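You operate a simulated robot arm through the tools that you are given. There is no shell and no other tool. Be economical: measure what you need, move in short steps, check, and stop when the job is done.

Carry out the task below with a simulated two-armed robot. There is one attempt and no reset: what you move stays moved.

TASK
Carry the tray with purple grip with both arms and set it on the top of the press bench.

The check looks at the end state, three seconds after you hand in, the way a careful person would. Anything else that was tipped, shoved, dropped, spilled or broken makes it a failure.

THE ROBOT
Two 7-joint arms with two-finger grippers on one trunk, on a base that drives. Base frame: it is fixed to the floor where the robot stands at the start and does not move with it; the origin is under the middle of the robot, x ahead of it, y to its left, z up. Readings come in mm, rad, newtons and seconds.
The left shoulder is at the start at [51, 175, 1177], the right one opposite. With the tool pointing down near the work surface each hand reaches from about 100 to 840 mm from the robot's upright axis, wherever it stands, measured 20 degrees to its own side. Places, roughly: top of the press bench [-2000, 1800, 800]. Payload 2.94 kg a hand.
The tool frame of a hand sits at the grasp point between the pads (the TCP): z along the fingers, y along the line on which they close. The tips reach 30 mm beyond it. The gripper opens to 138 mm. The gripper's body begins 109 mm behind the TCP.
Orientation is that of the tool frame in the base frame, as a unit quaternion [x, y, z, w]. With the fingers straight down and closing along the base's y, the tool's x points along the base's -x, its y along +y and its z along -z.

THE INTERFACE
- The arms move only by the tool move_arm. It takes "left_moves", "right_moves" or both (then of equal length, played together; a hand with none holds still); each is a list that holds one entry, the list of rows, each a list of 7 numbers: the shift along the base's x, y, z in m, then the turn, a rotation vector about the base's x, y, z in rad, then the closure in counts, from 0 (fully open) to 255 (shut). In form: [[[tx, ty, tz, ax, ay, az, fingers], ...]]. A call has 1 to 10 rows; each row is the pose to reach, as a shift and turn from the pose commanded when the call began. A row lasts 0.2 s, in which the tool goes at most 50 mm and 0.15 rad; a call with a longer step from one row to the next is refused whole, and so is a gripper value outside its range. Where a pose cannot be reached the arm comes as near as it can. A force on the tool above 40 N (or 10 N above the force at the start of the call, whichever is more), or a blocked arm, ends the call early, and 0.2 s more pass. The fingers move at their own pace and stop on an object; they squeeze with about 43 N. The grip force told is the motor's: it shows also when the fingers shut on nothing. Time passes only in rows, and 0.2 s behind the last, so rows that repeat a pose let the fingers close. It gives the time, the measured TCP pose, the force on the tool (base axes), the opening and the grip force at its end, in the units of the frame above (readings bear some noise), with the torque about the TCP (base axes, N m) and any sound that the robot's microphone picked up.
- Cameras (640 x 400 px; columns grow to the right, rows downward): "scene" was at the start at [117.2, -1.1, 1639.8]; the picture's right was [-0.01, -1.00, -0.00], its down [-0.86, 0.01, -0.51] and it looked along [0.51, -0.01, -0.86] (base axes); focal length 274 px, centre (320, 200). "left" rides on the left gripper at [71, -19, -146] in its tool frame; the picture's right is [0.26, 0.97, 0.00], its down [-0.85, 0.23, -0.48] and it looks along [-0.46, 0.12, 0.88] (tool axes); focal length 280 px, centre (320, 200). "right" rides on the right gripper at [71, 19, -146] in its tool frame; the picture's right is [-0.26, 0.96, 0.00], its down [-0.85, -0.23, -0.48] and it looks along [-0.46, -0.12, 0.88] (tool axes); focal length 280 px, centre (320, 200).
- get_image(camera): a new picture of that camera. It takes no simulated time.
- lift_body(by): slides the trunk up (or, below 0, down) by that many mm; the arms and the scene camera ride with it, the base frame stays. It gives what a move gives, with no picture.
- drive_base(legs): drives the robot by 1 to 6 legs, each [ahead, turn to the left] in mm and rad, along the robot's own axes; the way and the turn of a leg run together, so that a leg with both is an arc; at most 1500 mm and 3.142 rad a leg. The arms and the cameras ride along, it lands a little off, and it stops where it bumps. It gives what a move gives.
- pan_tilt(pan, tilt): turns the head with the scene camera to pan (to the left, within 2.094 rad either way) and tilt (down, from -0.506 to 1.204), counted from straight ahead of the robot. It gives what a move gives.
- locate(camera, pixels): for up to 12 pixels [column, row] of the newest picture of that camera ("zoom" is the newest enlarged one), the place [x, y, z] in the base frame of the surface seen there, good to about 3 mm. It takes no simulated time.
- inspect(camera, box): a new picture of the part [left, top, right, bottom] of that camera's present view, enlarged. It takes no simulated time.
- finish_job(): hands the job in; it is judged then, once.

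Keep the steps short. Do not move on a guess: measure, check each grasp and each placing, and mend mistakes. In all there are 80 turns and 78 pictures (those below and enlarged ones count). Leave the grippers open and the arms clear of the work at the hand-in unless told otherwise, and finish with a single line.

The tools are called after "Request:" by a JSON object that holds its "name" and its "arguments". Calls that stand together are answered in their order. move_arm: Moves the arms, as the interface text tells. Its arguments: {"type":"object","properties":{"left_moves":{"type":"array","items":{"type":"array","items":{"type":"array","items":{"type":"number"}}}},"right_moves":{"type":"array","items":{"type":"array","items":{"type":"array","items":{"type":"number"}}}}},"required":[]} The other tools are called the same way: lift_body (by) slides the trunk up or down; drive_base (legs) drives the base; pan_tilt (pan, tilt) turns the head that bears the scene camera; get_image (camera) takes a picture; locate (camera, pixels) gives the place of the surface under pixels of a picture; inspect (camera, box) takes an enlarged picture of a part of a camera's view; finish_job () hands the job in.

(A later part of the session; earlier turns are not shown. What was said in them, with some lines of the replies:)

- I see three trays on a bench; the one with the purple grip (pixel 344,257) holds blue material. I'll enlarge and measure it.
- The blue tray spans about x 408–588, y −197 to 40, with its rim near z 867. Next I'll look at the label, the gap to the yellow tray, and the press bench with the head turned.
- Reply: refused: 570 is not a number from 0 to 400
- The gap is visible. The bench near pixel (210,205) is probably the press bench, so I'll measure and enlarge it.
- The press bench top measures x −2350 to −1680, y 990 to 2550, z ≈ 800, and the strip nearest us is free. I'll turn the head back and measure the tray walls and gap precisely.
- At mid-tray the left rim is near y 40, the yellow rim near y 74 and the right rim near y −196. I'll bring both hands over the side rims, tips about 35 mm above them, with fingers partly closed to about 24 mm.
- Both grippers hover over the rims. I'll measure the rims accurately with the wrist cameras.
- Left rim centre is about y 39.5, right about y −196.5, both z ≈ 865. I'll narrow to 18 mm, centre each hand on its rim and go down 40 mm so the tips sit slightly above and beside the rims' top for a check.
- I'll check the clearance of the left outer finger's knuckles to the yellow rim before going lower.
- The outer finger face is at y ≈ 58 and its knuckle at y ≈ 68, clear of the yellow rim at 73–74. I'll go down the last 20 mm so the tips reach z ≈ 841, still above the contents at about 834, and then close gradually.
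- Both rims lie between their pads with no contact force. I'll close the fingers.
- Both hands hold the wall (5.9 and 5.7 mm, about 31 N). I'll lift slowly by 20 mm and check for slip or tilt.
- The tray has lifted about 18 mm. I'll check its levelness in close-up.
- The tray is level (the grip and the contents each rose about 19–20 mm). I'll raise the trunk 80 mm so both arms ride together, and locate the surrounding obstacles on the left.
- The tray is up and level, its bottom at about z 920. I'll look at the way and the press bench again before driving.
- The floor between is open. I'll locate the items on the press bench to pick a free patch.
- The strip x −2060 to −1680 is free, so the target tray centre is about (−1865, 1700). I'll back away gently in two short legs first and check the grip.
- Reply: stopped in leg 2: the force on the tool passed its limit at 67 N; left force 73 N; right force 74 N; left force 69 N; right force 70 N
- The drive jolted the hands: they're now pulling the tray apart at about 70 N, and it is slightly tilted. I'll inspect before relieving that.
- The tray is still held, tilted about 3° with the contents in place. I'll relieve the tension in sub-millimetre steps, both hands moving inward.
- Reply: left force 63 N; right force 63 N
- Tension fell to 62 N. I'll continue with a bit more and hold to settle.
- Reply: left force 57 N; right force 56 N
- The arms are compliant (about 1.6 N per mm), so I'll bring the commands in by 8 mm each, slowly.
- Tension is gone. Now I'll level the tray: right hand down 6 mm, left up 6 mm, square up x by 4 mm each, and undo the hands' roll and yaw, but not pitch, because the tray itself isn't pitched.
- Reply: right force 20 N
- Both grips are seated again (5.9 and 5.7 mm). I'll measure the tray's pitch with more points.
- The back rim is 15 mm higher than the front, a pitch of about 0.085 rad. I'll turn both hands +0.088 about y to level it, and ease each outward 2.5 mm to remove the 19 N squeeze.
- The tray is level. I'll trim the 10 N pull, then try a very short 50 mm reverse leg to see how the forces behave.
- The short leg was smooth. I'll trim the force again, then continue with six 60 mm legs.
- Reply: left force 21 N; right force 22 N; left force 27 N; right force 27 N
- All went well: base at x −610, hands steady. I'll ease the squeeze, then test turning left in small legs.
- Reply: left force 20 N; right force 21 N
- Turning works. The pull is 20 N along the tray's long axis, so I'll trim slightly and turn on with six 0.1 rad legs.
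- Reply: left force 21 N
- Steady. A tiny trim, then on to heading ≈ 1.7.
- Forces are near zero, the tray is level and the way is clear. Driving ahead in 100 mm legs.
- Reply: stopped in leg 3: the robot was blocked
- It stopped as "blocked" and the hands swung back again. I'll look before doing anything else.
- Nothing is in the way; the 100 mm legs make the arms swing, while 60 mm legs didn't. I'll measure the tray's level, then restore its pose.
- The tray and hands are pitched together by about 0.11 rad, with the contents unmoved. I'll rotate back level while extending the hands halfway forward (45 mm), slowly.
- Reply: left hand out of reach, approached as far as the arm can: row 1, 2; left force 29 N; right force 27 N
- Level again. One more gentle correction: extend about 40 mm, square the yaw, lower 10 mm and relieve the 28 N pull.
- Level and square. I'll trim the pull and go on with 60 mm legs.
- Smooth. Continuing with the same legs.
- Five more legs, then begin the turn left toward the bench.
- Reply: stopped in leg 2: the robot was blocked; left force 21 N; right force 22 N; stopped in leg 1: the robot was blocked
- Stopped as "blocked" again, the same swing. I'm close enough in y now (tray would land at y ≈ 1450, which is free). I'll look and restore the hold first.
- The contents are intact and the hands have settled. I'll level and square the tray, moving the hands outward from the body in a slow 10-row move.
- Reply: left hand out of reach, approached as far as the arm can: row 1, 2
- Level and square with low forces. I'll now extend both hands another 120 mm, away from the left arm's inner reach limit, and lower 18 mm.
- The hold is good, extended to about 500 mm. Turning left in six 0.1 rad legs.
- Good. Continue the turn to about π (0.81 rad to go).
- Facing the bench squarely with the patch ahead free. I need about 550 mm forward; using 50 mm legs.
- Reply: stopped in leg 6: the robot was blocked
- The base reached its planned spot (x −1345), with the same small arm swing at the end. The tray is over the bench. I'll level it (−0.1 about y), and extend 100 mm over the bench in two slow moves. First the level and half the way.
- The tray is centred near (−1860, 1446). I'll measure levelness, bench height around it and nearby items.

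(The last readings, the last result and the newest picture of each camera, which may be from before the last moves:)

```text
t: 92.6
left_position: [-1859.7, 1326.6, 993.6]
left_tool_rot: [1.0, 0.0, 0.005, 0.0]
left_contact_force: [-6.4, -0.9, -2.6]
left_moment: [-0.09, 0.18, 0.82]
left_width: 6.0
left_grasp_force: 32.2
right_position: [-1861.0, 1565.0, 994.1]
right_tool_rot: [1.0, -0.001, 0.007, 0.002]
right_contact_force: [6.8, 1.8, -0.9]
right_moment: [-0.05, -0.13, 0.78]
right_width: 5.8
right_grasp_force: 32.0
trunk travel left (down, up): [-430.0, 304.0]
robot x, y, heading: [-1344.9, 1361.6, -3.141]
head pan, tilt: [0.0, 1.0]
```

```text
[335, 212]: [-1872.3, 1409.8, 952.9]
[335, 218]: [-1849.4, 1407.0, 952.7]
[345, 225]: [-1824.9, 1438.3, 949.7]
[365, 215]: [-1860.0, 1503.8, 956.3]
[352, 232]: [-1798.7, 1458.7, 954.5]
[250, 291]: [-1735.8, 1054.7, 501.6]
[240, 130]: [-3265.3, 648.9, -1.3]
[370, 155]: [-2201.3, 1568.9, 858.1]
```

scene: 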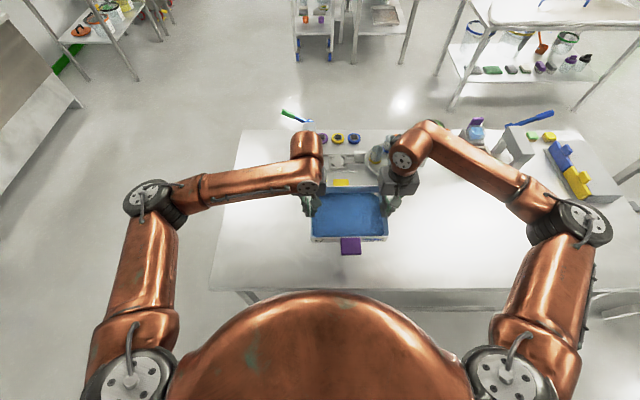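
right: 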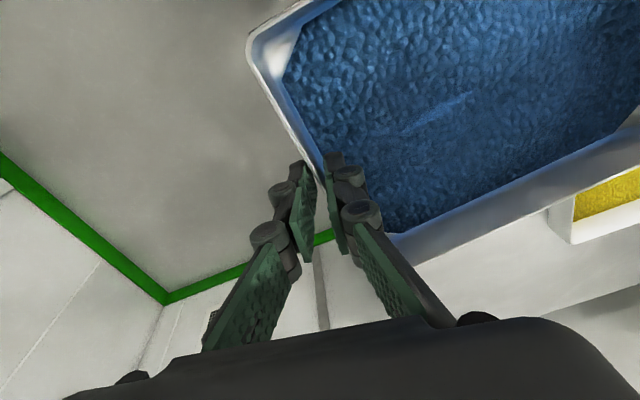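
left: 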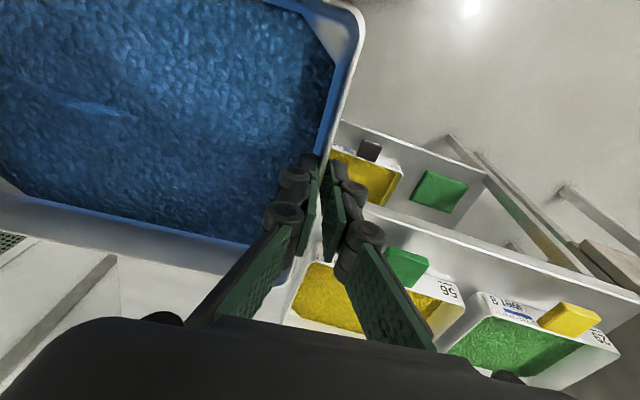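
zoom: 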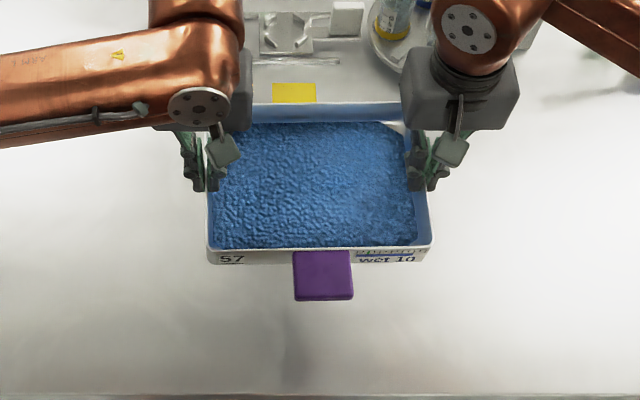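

The tray's far rim is 12 mm high (pitch 0.07) and its bottom is about 140 mm above the bench. I'll level it with −0.065 about y while lowering 70 mm.

Request:
{"name": "move_arm", "arguments": {"left_moves": [[[0, 0, -0.004, 0, -0.008, 0, 255], [0, 0, -0.012, 0, -0.016, 0, 255], [0, 0, -0.02, 0, -0.024, 0, 255], [0, 0, -0.028, 0, -0.032, 0, 255], [0, 0, -0.036, 0, -0.04, 0, 255], [0, 0, -0.044, 0, -0.048, 0, 255], [0, 0, -0.052, 0, -0.056, 0, 255], [0, 0, -0.06, 0, -0.065, 0, 255], [0, 0, -0.067, 0, -0.065, 0, 255], [0, 0, -0.07, 0, -0.065, 0, 255]]], "right_moves": [[[0, 0, -0.004, 0, -0.008, 0, 255], [0, 0, -0.012, 0, -0.016, 0, 255], [0, 0, -0.02, 0, -0.024, 0, 255], [0, 0, -0.028, 0, -0.032, 0, 255], [0, 0, -0.036, 0, -0.04, 0, 255], [0, 0, -0.044, 0, -0.048, 0, 255], [0, 0, -0.052, 0, -0.056, 0, 255], [0, 0, -0.06, 0, -0.065, 0, 255], [0, 0, -0.067, 0, -0.065, 0, 255], [0, 0, -0.07, 0, -0.065, 0, 255]]]}}

Request:
{"name": "inspect", "arguments": {"camera": "scene", "box": [260, 150, 440, 290]}}

Request:
{"name": "locate", "arguments": {"camera": "zoom", "pixels": [[315, 125], [315, 130], [315, 160], [315, 190], [315, 220], [315, 235], [315, 245], [315, 250], [250, 180], [390, 180], [250, 248], [390, 248]]}}

```text
t: 94.8
left_position: [-1860.0, 1327.5, 923.3]
left_tool_rot: [0.999, 0.0, 0.037, -0.001]
left_contact_force: [-7.4, 4.5, -2.8]
left_moment: [0.03, -0.11, 0.82]
left_width: 5.8
left_grasp_force: 31.5
right_position: [-1859.0, 1565.0, 922.8]
right_tool_rot: [0.999, -0.001, 0.038, 0.001]
right_contact_force: [5.9, -5.0, -0.5]
right_moment: [-0.25, 0.15, 0.75]
right_width: 6.1
right_grasp_force: 32.5
trunk travel left (down, up): [-430.0, 304.0]
robot x, y, heading: [-1350.5, 1357.7, -3.148]
head pan, tilt: [0.0, 1.0]
```

```text
2.86 times, centred on (350, 220) of scene
```

zoom: 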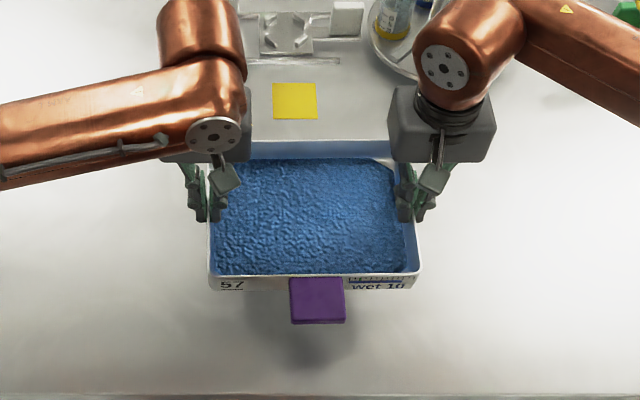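

```text
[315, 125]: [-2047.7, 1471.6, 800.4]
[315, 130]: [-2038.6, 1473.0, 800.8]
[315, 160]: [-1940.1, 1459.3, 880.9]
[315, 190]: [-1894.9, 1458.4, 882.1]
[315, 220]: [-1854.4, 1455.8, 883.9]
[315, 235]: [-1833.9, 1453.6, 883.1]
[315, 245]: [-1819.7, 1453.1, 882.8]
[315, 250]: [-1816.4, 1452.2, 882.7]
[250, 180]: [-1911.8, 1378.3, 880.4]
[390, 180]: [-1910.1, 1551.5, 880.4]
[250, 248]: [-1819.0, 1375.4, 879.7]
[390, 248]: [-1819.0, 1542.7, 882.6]
```

Perfectly level (contents at z ≈ 882 all around; it should read about 813 once resting). Lowering 60 mm more.

Request:
{"name": "move_arm", "arguments": {"left_moves": [[[0, 0, -0.004, 0, 0, 0, 255], [0, 0, -0.011, 0, 0, 0, 255], [0, 0, -0.018, 0, 0, 0, 255], [0, 0, -0.025, 0, 0, 0, 255], [0, 0, -0.032, 0, 0, 0, 255], [0, 0, -0.039, 0, 0, 0, 255], [0, 0, -0.046, 0, 0, 0, 255], [0, 0, -0.052, 0, 0, 0, 255], [0, 0, -0.057, 0, 0, 0, 255], [0, 0, -0.06, 0, 0, 0, 255]]], "right_moves": [[[0, 0, -0.004, 0, 0, 0, 255], [0, 0, -0.011, 0, 0, 0, 255], [0, 0, -0.018, 0, 0, 0, 255], [0, 0, -0.025, 0, 0, 0, 255], [0, 0, -0.032, 0, 0, 0, 255], [0, 0, -0.039, 0, 0, 0, 255], [0, 0, -0.046, 0, 0, 0, 255], [0, 0, -0.052, 0, 0, 0, 255], [0, 0, -0.057, 0, 0, 0, 255], [0, 0, -0.06, 0, 0, 0, 255]]]}}

Request:
{"name": "inspect", "arguments": {"camera": "scene", "box": [260, 150, 440, 290]}}

Request:
{"name": "locate", "arguments": {"camera": "zoom", "pixels": [[315, 200], [315, 225], [315, 250], [315, 270], [315, 285], [250, 240], [380, 240]]}}

```text
t: 97.0
left_position: [-1863.4, 1327.1, 862.7]
left_tool_rot: [0.999, 0.001, 0.038, -0.001]
left_contact_force: [-5.7, 9.2, -2.2]
left_moment: [0.11, -0.05, 0.69]
left_width: 5.8
left_grasp_force: 31.6
right_position: [-1861.4, 1564.8, 862.5]
right_tool_rot: [0.999, 0.0, 0.039, 0.001]
right_contact_force: [6.1, -9.1, -0.6]
right_moment: [-0.33, 0.15, 0.74]
right_width: 6.1
right_grasp_force: 31.8
trunk travel left (down, up): [-430.0, 304.0]
robot x, y, heading: [-1342.0, 1359.2, -3.142]
head pan, tilt: [0.0, 1.0]
```

```text
2.86 times, centred on (350, 220) of scene
```

zoom: 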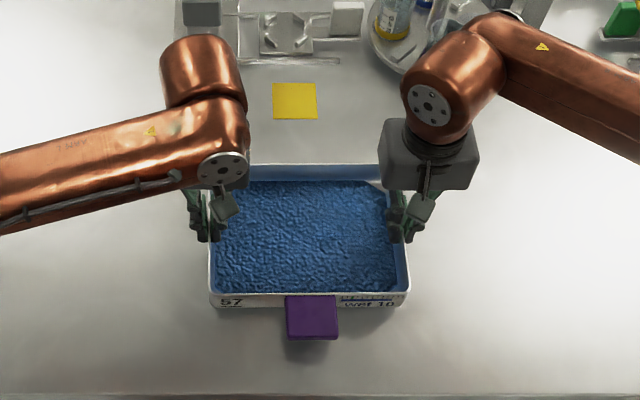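

```text
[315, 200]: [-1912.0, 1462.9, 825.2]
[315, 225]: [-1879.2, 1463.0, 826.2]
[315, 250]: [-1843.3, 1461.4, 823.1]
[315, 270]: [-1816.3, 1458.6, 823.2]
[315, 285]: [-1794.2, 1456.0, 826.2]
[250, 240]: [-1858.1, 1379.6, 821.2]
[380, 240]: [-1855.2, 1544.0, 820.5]
```

About 10 mm left. Going down in 1.5 mm rows until contact shows.

Request:
{"name": "move_arm", "arguments": {"left_moves": [[[0, 0, -0.0015, 0, 0, 0, 255], [0, 0, -0.003, 0, 0, 0, 255], [0, 0, -0.0045, 0, 0, 0, 255], [0, 0, -0.006, 0, 0, 0, 255], [0, 0, -0.0075, 0, 0, 0, 255], [0, 0, -0.009, 0, 0, 0, 255], [0, 0, -0.009, 0, 0, 0, 255]]], "right_moves": [[[0, 0, -0.0015, 0, 0, 0, 255], [0, 0, -0.003, 0, 0, 0, 255], [0, 0, -0.0045, 0, 0, 0, 255], [0, 0, -0.006, 0, 0, 0, 255], [0, 0, -0.0075, 0, 0, 0, 255], [0, 0, -0.009, 0, 0, 0, 255], [0, 0, -0.009, 0, 0, 0, 255]]]}}

```text
t: 98.6
left_position: [-1860.3, 1326.9, 856.1]
left_tool_rot: [0.999, -0.001, 0.037, 0.0]
left_contact_force: [-6.2, 6.2, -2.5]
left_moment: [0.0, 0.46, 0.75]
left_width: 5.8
left_grasp_force: 32.0
right_position: [-1860.6, 1564.1, 854.7]
right_tool_rot: [0.999, -0.001, 0.039, 0.001]
right_contact_force: [6.6, -5.6, -0.8]
right_moment: [-0.23, -0.44, 0.77]
right_width: 6.2
right_grasp_force: 31.9
trunk travel left (down, up): [-430.0, 304.0]
robot x, y, heading: [-1346.6, 1358.2, -3.135]
head pan, tilt: [0.0, 1.0]
```

Request:
{"name": "move_arm", "arguments": {"left_moves": [[[0, 0, -0.001, 0, 0, 0, 255], [0, 0, -0.002, 0, 0, 0, 255], [0, 0, -0.003, 0, 0, 0, 255], [0, 0, -0.003, 0, 0, 0, 255]]], "right_moves": [[[0, 0, -0.001, 0, 0, 0, 255], [0, 0, -0.002, 0, 0, 0, 255], [0, 0, -0.003, 0, 0, 0, 255], [0, 0, -0.003, 0, 0, 0, 255]]]}}

Request:
{"name": "inspect", "arguments": {"camera": "scene", "box": [290, 190, 420, 280]}}

Request:
{"name": "locate", "arguments": {"camera": "zoom", "pixels": [[250, 120], [250, 160], [250, 200], [250, 240], [150, 180], [350, 180], [120, 270], [400, 268], [270, 310], [150, 330]]}}

```text
t: 99.6
left_position: [-1860.1, 1327.3, 851.5]
left_tool_rot: [0.999, 0.0, 0.037, -0.001]
left_contact_force: [-6.8, 7.8, -3.6]
left_moment: [0.06, 0.27, 0.78]
left_width: 6.1
left_grasp_force: 32.6
right_position: [-1861.1, 1565.1, 853.9]
right_tool_rot: [0.999, -0.001, 0.038, 0.002]
right_contact_force: [6.6, -6.3, 9.8]
right_moment: [-0.16, -0.39, 0.81]
right_width: 6.1
right_grasp_force: 32.1
trunk travel left (down, up): [-430.0, 304.0]
robot x, y, heading: [-1346.9, 1360.7, -3.141]
head pan, tilt: [0.0, 1.0]
```

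```text
4.44 times, centred on (355, 235) of scene
```

zoom: 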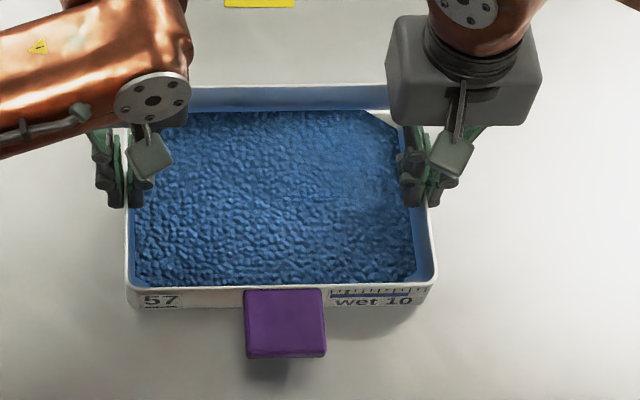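

```text
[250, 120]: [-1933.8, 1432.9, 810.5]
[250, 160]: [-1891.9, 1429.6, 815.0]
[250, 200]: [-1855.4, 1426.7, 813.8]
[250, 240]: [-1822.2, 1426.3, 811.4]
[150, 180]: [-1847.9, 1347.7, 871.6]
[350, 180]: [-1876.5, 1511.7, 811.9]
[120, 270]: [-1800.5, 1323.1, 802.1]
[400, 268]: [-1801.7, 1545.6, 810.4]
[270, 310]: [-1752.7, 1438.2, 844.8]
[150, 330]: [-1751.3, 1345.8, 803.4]
```

The right side touched (10 N up). I'll lower the left by a further 2 mm.

Request:
{"name": "move_arm", "arguments": {"left_moves": [[[0, 0, -0.0007, 0, 0, 0, 255], [0, 0, -0.0014, 0, 0, 0, 255], [0, 0, -0.002, 0, 0, 0, 255], [0, 0, -0.002, 0, 0, 0, 255]]], "right_moves": [[[0, 0, 0, 0, 0, 0, 255], [0, 0, 0, 0, 0, 0, 255], [0, 0, 0, 0, 0, 0, 255], [0, 0, 0, 0, 0, 0, 255]]]}}

```text
t: 100.6
left_position: [-1858.7, 1326.0, 850.2]
left_tool_rot: [0.999, -0.001, 0.037, -0.001]
left_contact_force: [-10.3, 9.1, 8.4]
left_moment: [0.15, -0.33, 0.84]
left_width: 6.2
left_grasp_force: 31.7
right_position: [-1860.6, 1563.7, 852.8]
right_tool_rot: [0.999, -0.001, 0.037, 0.002]
right_contact_force: [3.4, -7.2, 12.5]
right_moment: [-0.19, -0.44, 0.82]
right_width: 5.8
right_grasp_force: 31.6
trunk travel left (down, up): [-430.0, 304.0]
robot x, y, heading: [-1345.2, 1360.8, -3.137]
head pan, tilt: [0.0, 1.0]
```

Both sides now rest on the bench. Opening both grippers to about 20 mm.

Request:
{"name": "move_arm", "arguments": {"left_moves": [[[0, 0, 0, 0, 0, 0, 235], [0, 0, 0, 0, 0, 0, 225], [0, 0, 0, 0, 0, 0, 218], [0, 0, 0, 0, 0, 0, 218]]], "right_moves": [[[0, 0, 0, 0, 0, 0, 235], [0, 0, 0, 0, 0, 0, 225], [0, 0, 0, 0, 0, 0, 218], [0, 0, 0, 0, 0, 0, 218]]]}}

Request:
{"name": "inspect", "arguments": {"camera": "left", "box": [240, 40, 440, 280]}}

Request:
{"name": "inspect", "arguments": {"camera": "right", "box": [240, 40, 440, 280]}}

```text
t: 101.6
left_position: [-1858.0, 1326.1, 849.9]
left_tool_rot: [0.999, 0.0, 0.037, -0.001]
left_contact_force: [0.4, 1.3, 0.0]
left_moment: [-0.04, 0.03, 0.02]
left_width: 20.0
left_grasp_force: 0.1
right_position: [-1860.1, 1563.4, 853.6]
right_tool_rot: [0.999, -0.001, 0.039, 0.001]
right_contact_force: [-0.4, -0.2, -0.3]
right_moment: [0.01, 0.0, -0.02]
right_width: 20.0
right_grasp_force: 0.2
trunk travel left (down, up): [-430.0, 304.0]
robot x, y, heading: [-1345.8, 1359.9, -3.14]
head pan, tilt: [0.0, 1.0]
```

```text
1.67 times, centred on (340, 160) of left
```

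zoom: 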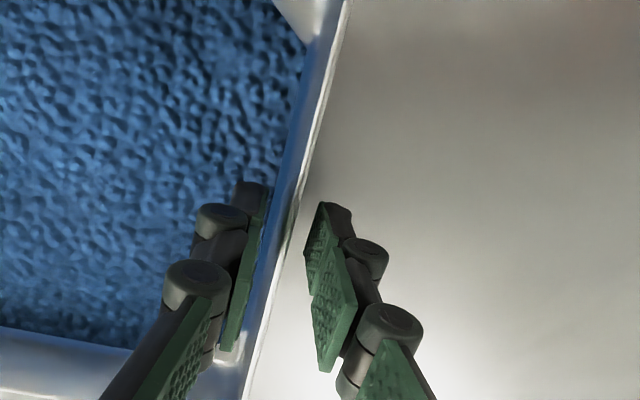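

```text
1.67 times, centred on (340, 160) of right
```

zoom: 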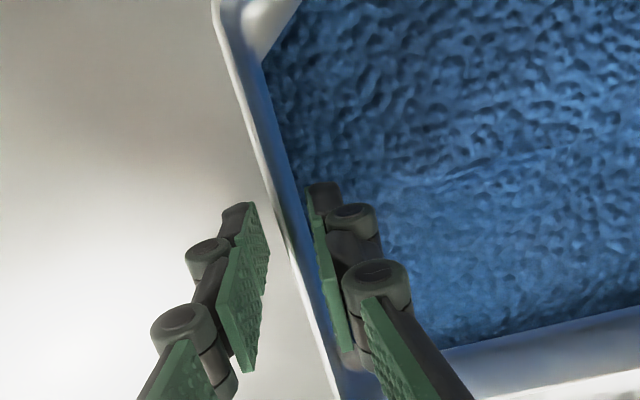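

Both walls are free with zero force. I'll raise the hands straight up 120 mm.

Request:
{"name": "move_arm", "arguments": {"left_moves": [[[0, 0, 0.005, 0, 0, 0, 218], [0, 0, 0.015, 0, 0, 0, 218], [0, 0, 0.03, 0, 0, 0, 218], [0, 0, 0.05, 0, 0, 0, 218], [0, 0, 0.075, 0, 0, 0, 218], [0, 0, 0.1, 0, 0, 0, 218], [0, 0, 0.12, 0, 0, 0, 218], [0, 0, 0.12, 0, 0, 0, 218]]], "right_moves": [[[0, 0, 0.005, 0, 0, 0, 218], [0, 0, 0.015, 0, 0, 0, 218], [0, 0, 0.03, 0, 0, 0, 218], [0, 0, 0.05, 0, 0, 0, 218], [0, 0, 0.075, 0, 0, 0, 218], [0, 0, 0.1, 0, 0, 0, 218], [0, 0, 0.12, 0, 0, 0, 218], [0, 0, 0.12, 0, 0, 0, 218]]]}}

Request:
{"name": "inspect", "arguments": {"camera": "scene", "box": [260, 150, 440, 290]}}

Request:
{"name": "drive_base", "arguments": {"legs": [[-60, 0], [-60, 0], [-60, 0], [-60, 0], [-60, 0]]}}

```text
t: 103.4
left_position: [-1859.3, 1326.7, 969.3]
left_tool_rot: [0.999, 0.0, 0.039, 0.0]
left_contact_force: [0.4, -0.6, -0.7]
left_moment: [-0.02, 0.0, 0.02]
left_width: 20.0
left_grasp_force: 0.0
right_position: [-1859.4, 1564.8, 973.2]
right_tool_rot: [0.999, -0.001, 0.039, 0.001]
right_contact_force: [-0.2, -0.2, -1.0]
right_moment: [-0.02, 0.0, 0.04]
right_width: 19.9
right_grasp_force: 0.2
trunk travel left (down, up): [-430.0, 304.0]
robot x, y, heading: [-1343.2, 1358.5, -3.139]
head pan, tilt: [0.0, 1.0]
```

```text
2.86 times, centred on (350, 220) of scene
```

zoom: 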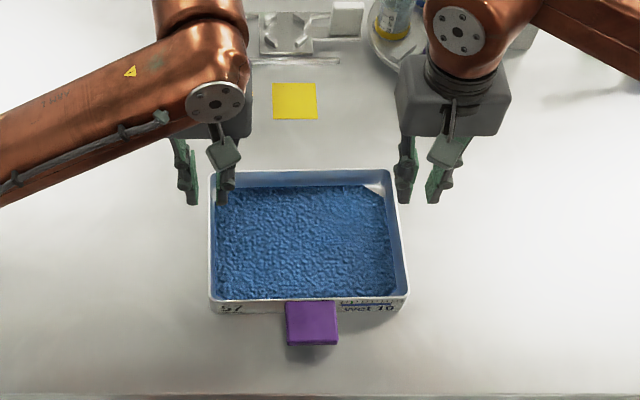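

```text
t: 106.7
left_position: [-1566.6, 1326.6, 964.8]
left_tool_rot: [0.999, 0.003, 0.043, 0.0]
left_contact_force: [-0.9, -0.5, 0.2]
left_moment: [0.02, -0.07, 0.0]
left_width: 19.9
left_grasp_force: 0.0
right_position: [-1567.4, 1562.5, 968.0]
right_tool_rot: [0.999, 0.001, 0.044, 0.001]
right_contact_force: [-0.5, 0.5, -1.3]
right_moment: [0.02, -0.05, -0.02]
right_width: 20.1
right_grasp_force: 0.1
trunk travel left (down, up): [-430.0, 304.0]
robot x, y, heading: [-1042.2, 1357.1, -3.137]
head pan, tilt: [0.0, 1.0]
```

The tray sits flat and the robot has backed off 300 mm. I'll open the grippers fully and take a final look at the bench, and at the source bench's trays.

Request:
{"name": "move_arm", "arguments": {"left_moves": [[[0, 0, 0, 0, 0, 0, 0], [0, 0, 0, 0, 0, 0, 0], [0, 0, 0, 0, 0, 0, 0], [0, 0, 0, 0, 0, 0, 0], [0, 0, 0, 0, 0, 0, 0], [0, 0, 0, 0, 0, 0, 0], [0, 0, 0, 0, 0, 0, 0], [0, 0, 0, 0, 0, 0, 0]]], "right_moves": [[[0, 0, 0, 0, 0, 0, 0], [0, 0, 0, 0, 0, 0, 0], [0, 0, 0, 0, 0, 0, 0], [0, 0, 0, 0, 0, 0, 0], [0, 0, 0, 0, 0, 0, 0], [0, 0, 0, 0, 0, 0, 0], [0, 0, 0, 0, 0, 0, 0], [0, 0, 0, 0, 0, 0, 0]]]}}

Request:
{"name": "pan_tilt", "arguments": {"pan": 0.0, "tilt": 0.75}}

Request:
{"name": "get_image", "arguments": {"camera": "scene"}}

Request:
{"name": "inspect", "arguments": {"camera": "scene", "box": [220, 100, 460, 270]}}

```text
t: 108.5
left_position: [-1556.4, 1325.3, 968.9]
left_tool_rot: [0.999, 0.003, 0.038, 0.0]
left_contact_force: [-0.7, 0.0, -0.6]
left_moment: [-0.01, -0.03, 0.02]
left_width: 137.9
left_grasp_force: 0.0
right_position: [-1557.5, 1563.8, 971.8]
right_tool_rot: [0.999, 0.0, 0.039, 0.001]
right_contact_force: [0.2, -1.0, -0.7]
right_moment: [-0.03, 0.0, 0.0]
right_width: 137.9
right_grasp_force: 0.0
trunk travel left (down, up): [-430.0, 304.0]
robot x, y, heading: [-1040.7, 1361.3, -3.138]
head pan, tilt: [0.0, 1.0]
```

```text
t: 109.3
left_position: [-1555.9, 1326.1, 969.1]
left_tool_rot: [0.999, 0.002, 0.038, 0.0]
left_contact_force: [-0.7, -0.3, 0.2]
left_moment: [0.03, 0.0, -0.02]
left_width: 137.9
left_grasp_force: 0.0
right_position: [-1556.9, 1563.4, 973.4]
right_tool_rot: [0.999, 0.001, 0.037, 0.001]
right_contact_force: [-0.2, -0.7, 0.4]
right_moment: [-0.02, 0.04, 0.0]
right_width: 138.2
right_grasp_force: 0.1
trunk travel left (down, up): [-430.0, 304.0]
robot x, y, heading: [-1042.2, 1360.7, -3.139]
head pan, tilt: [0.0, 0.75]
```

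```text
27 pictures are left
```

scene: 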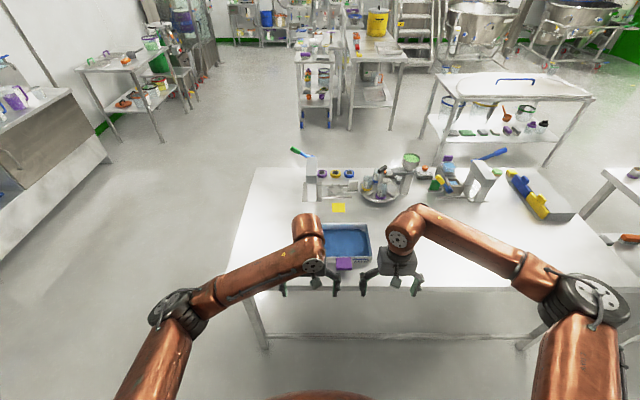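

```text
2.35 times, centred on (340, 185) of scene
```

zoom: 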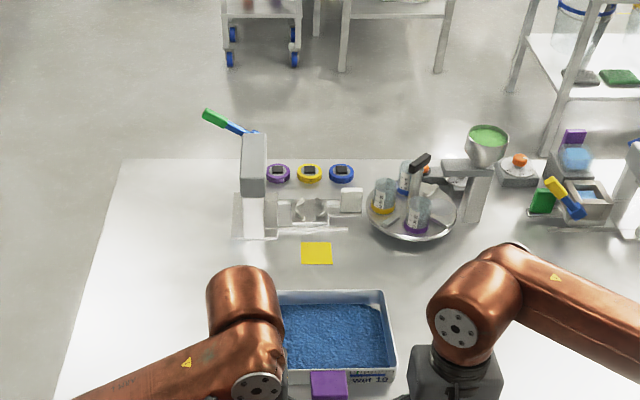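

The tray stands flat on the press bench top, its neighbours untouched, grippers open and hands clear in front of the bench edge. Handing in.

Request:
{"name": "finish_job", "arguments": {}}

```text
The job is handed in.
```

The tray with the purple grip was carried with both arms and now stands level on top of the press bench, contents in place, with both grippers open and clear of it.
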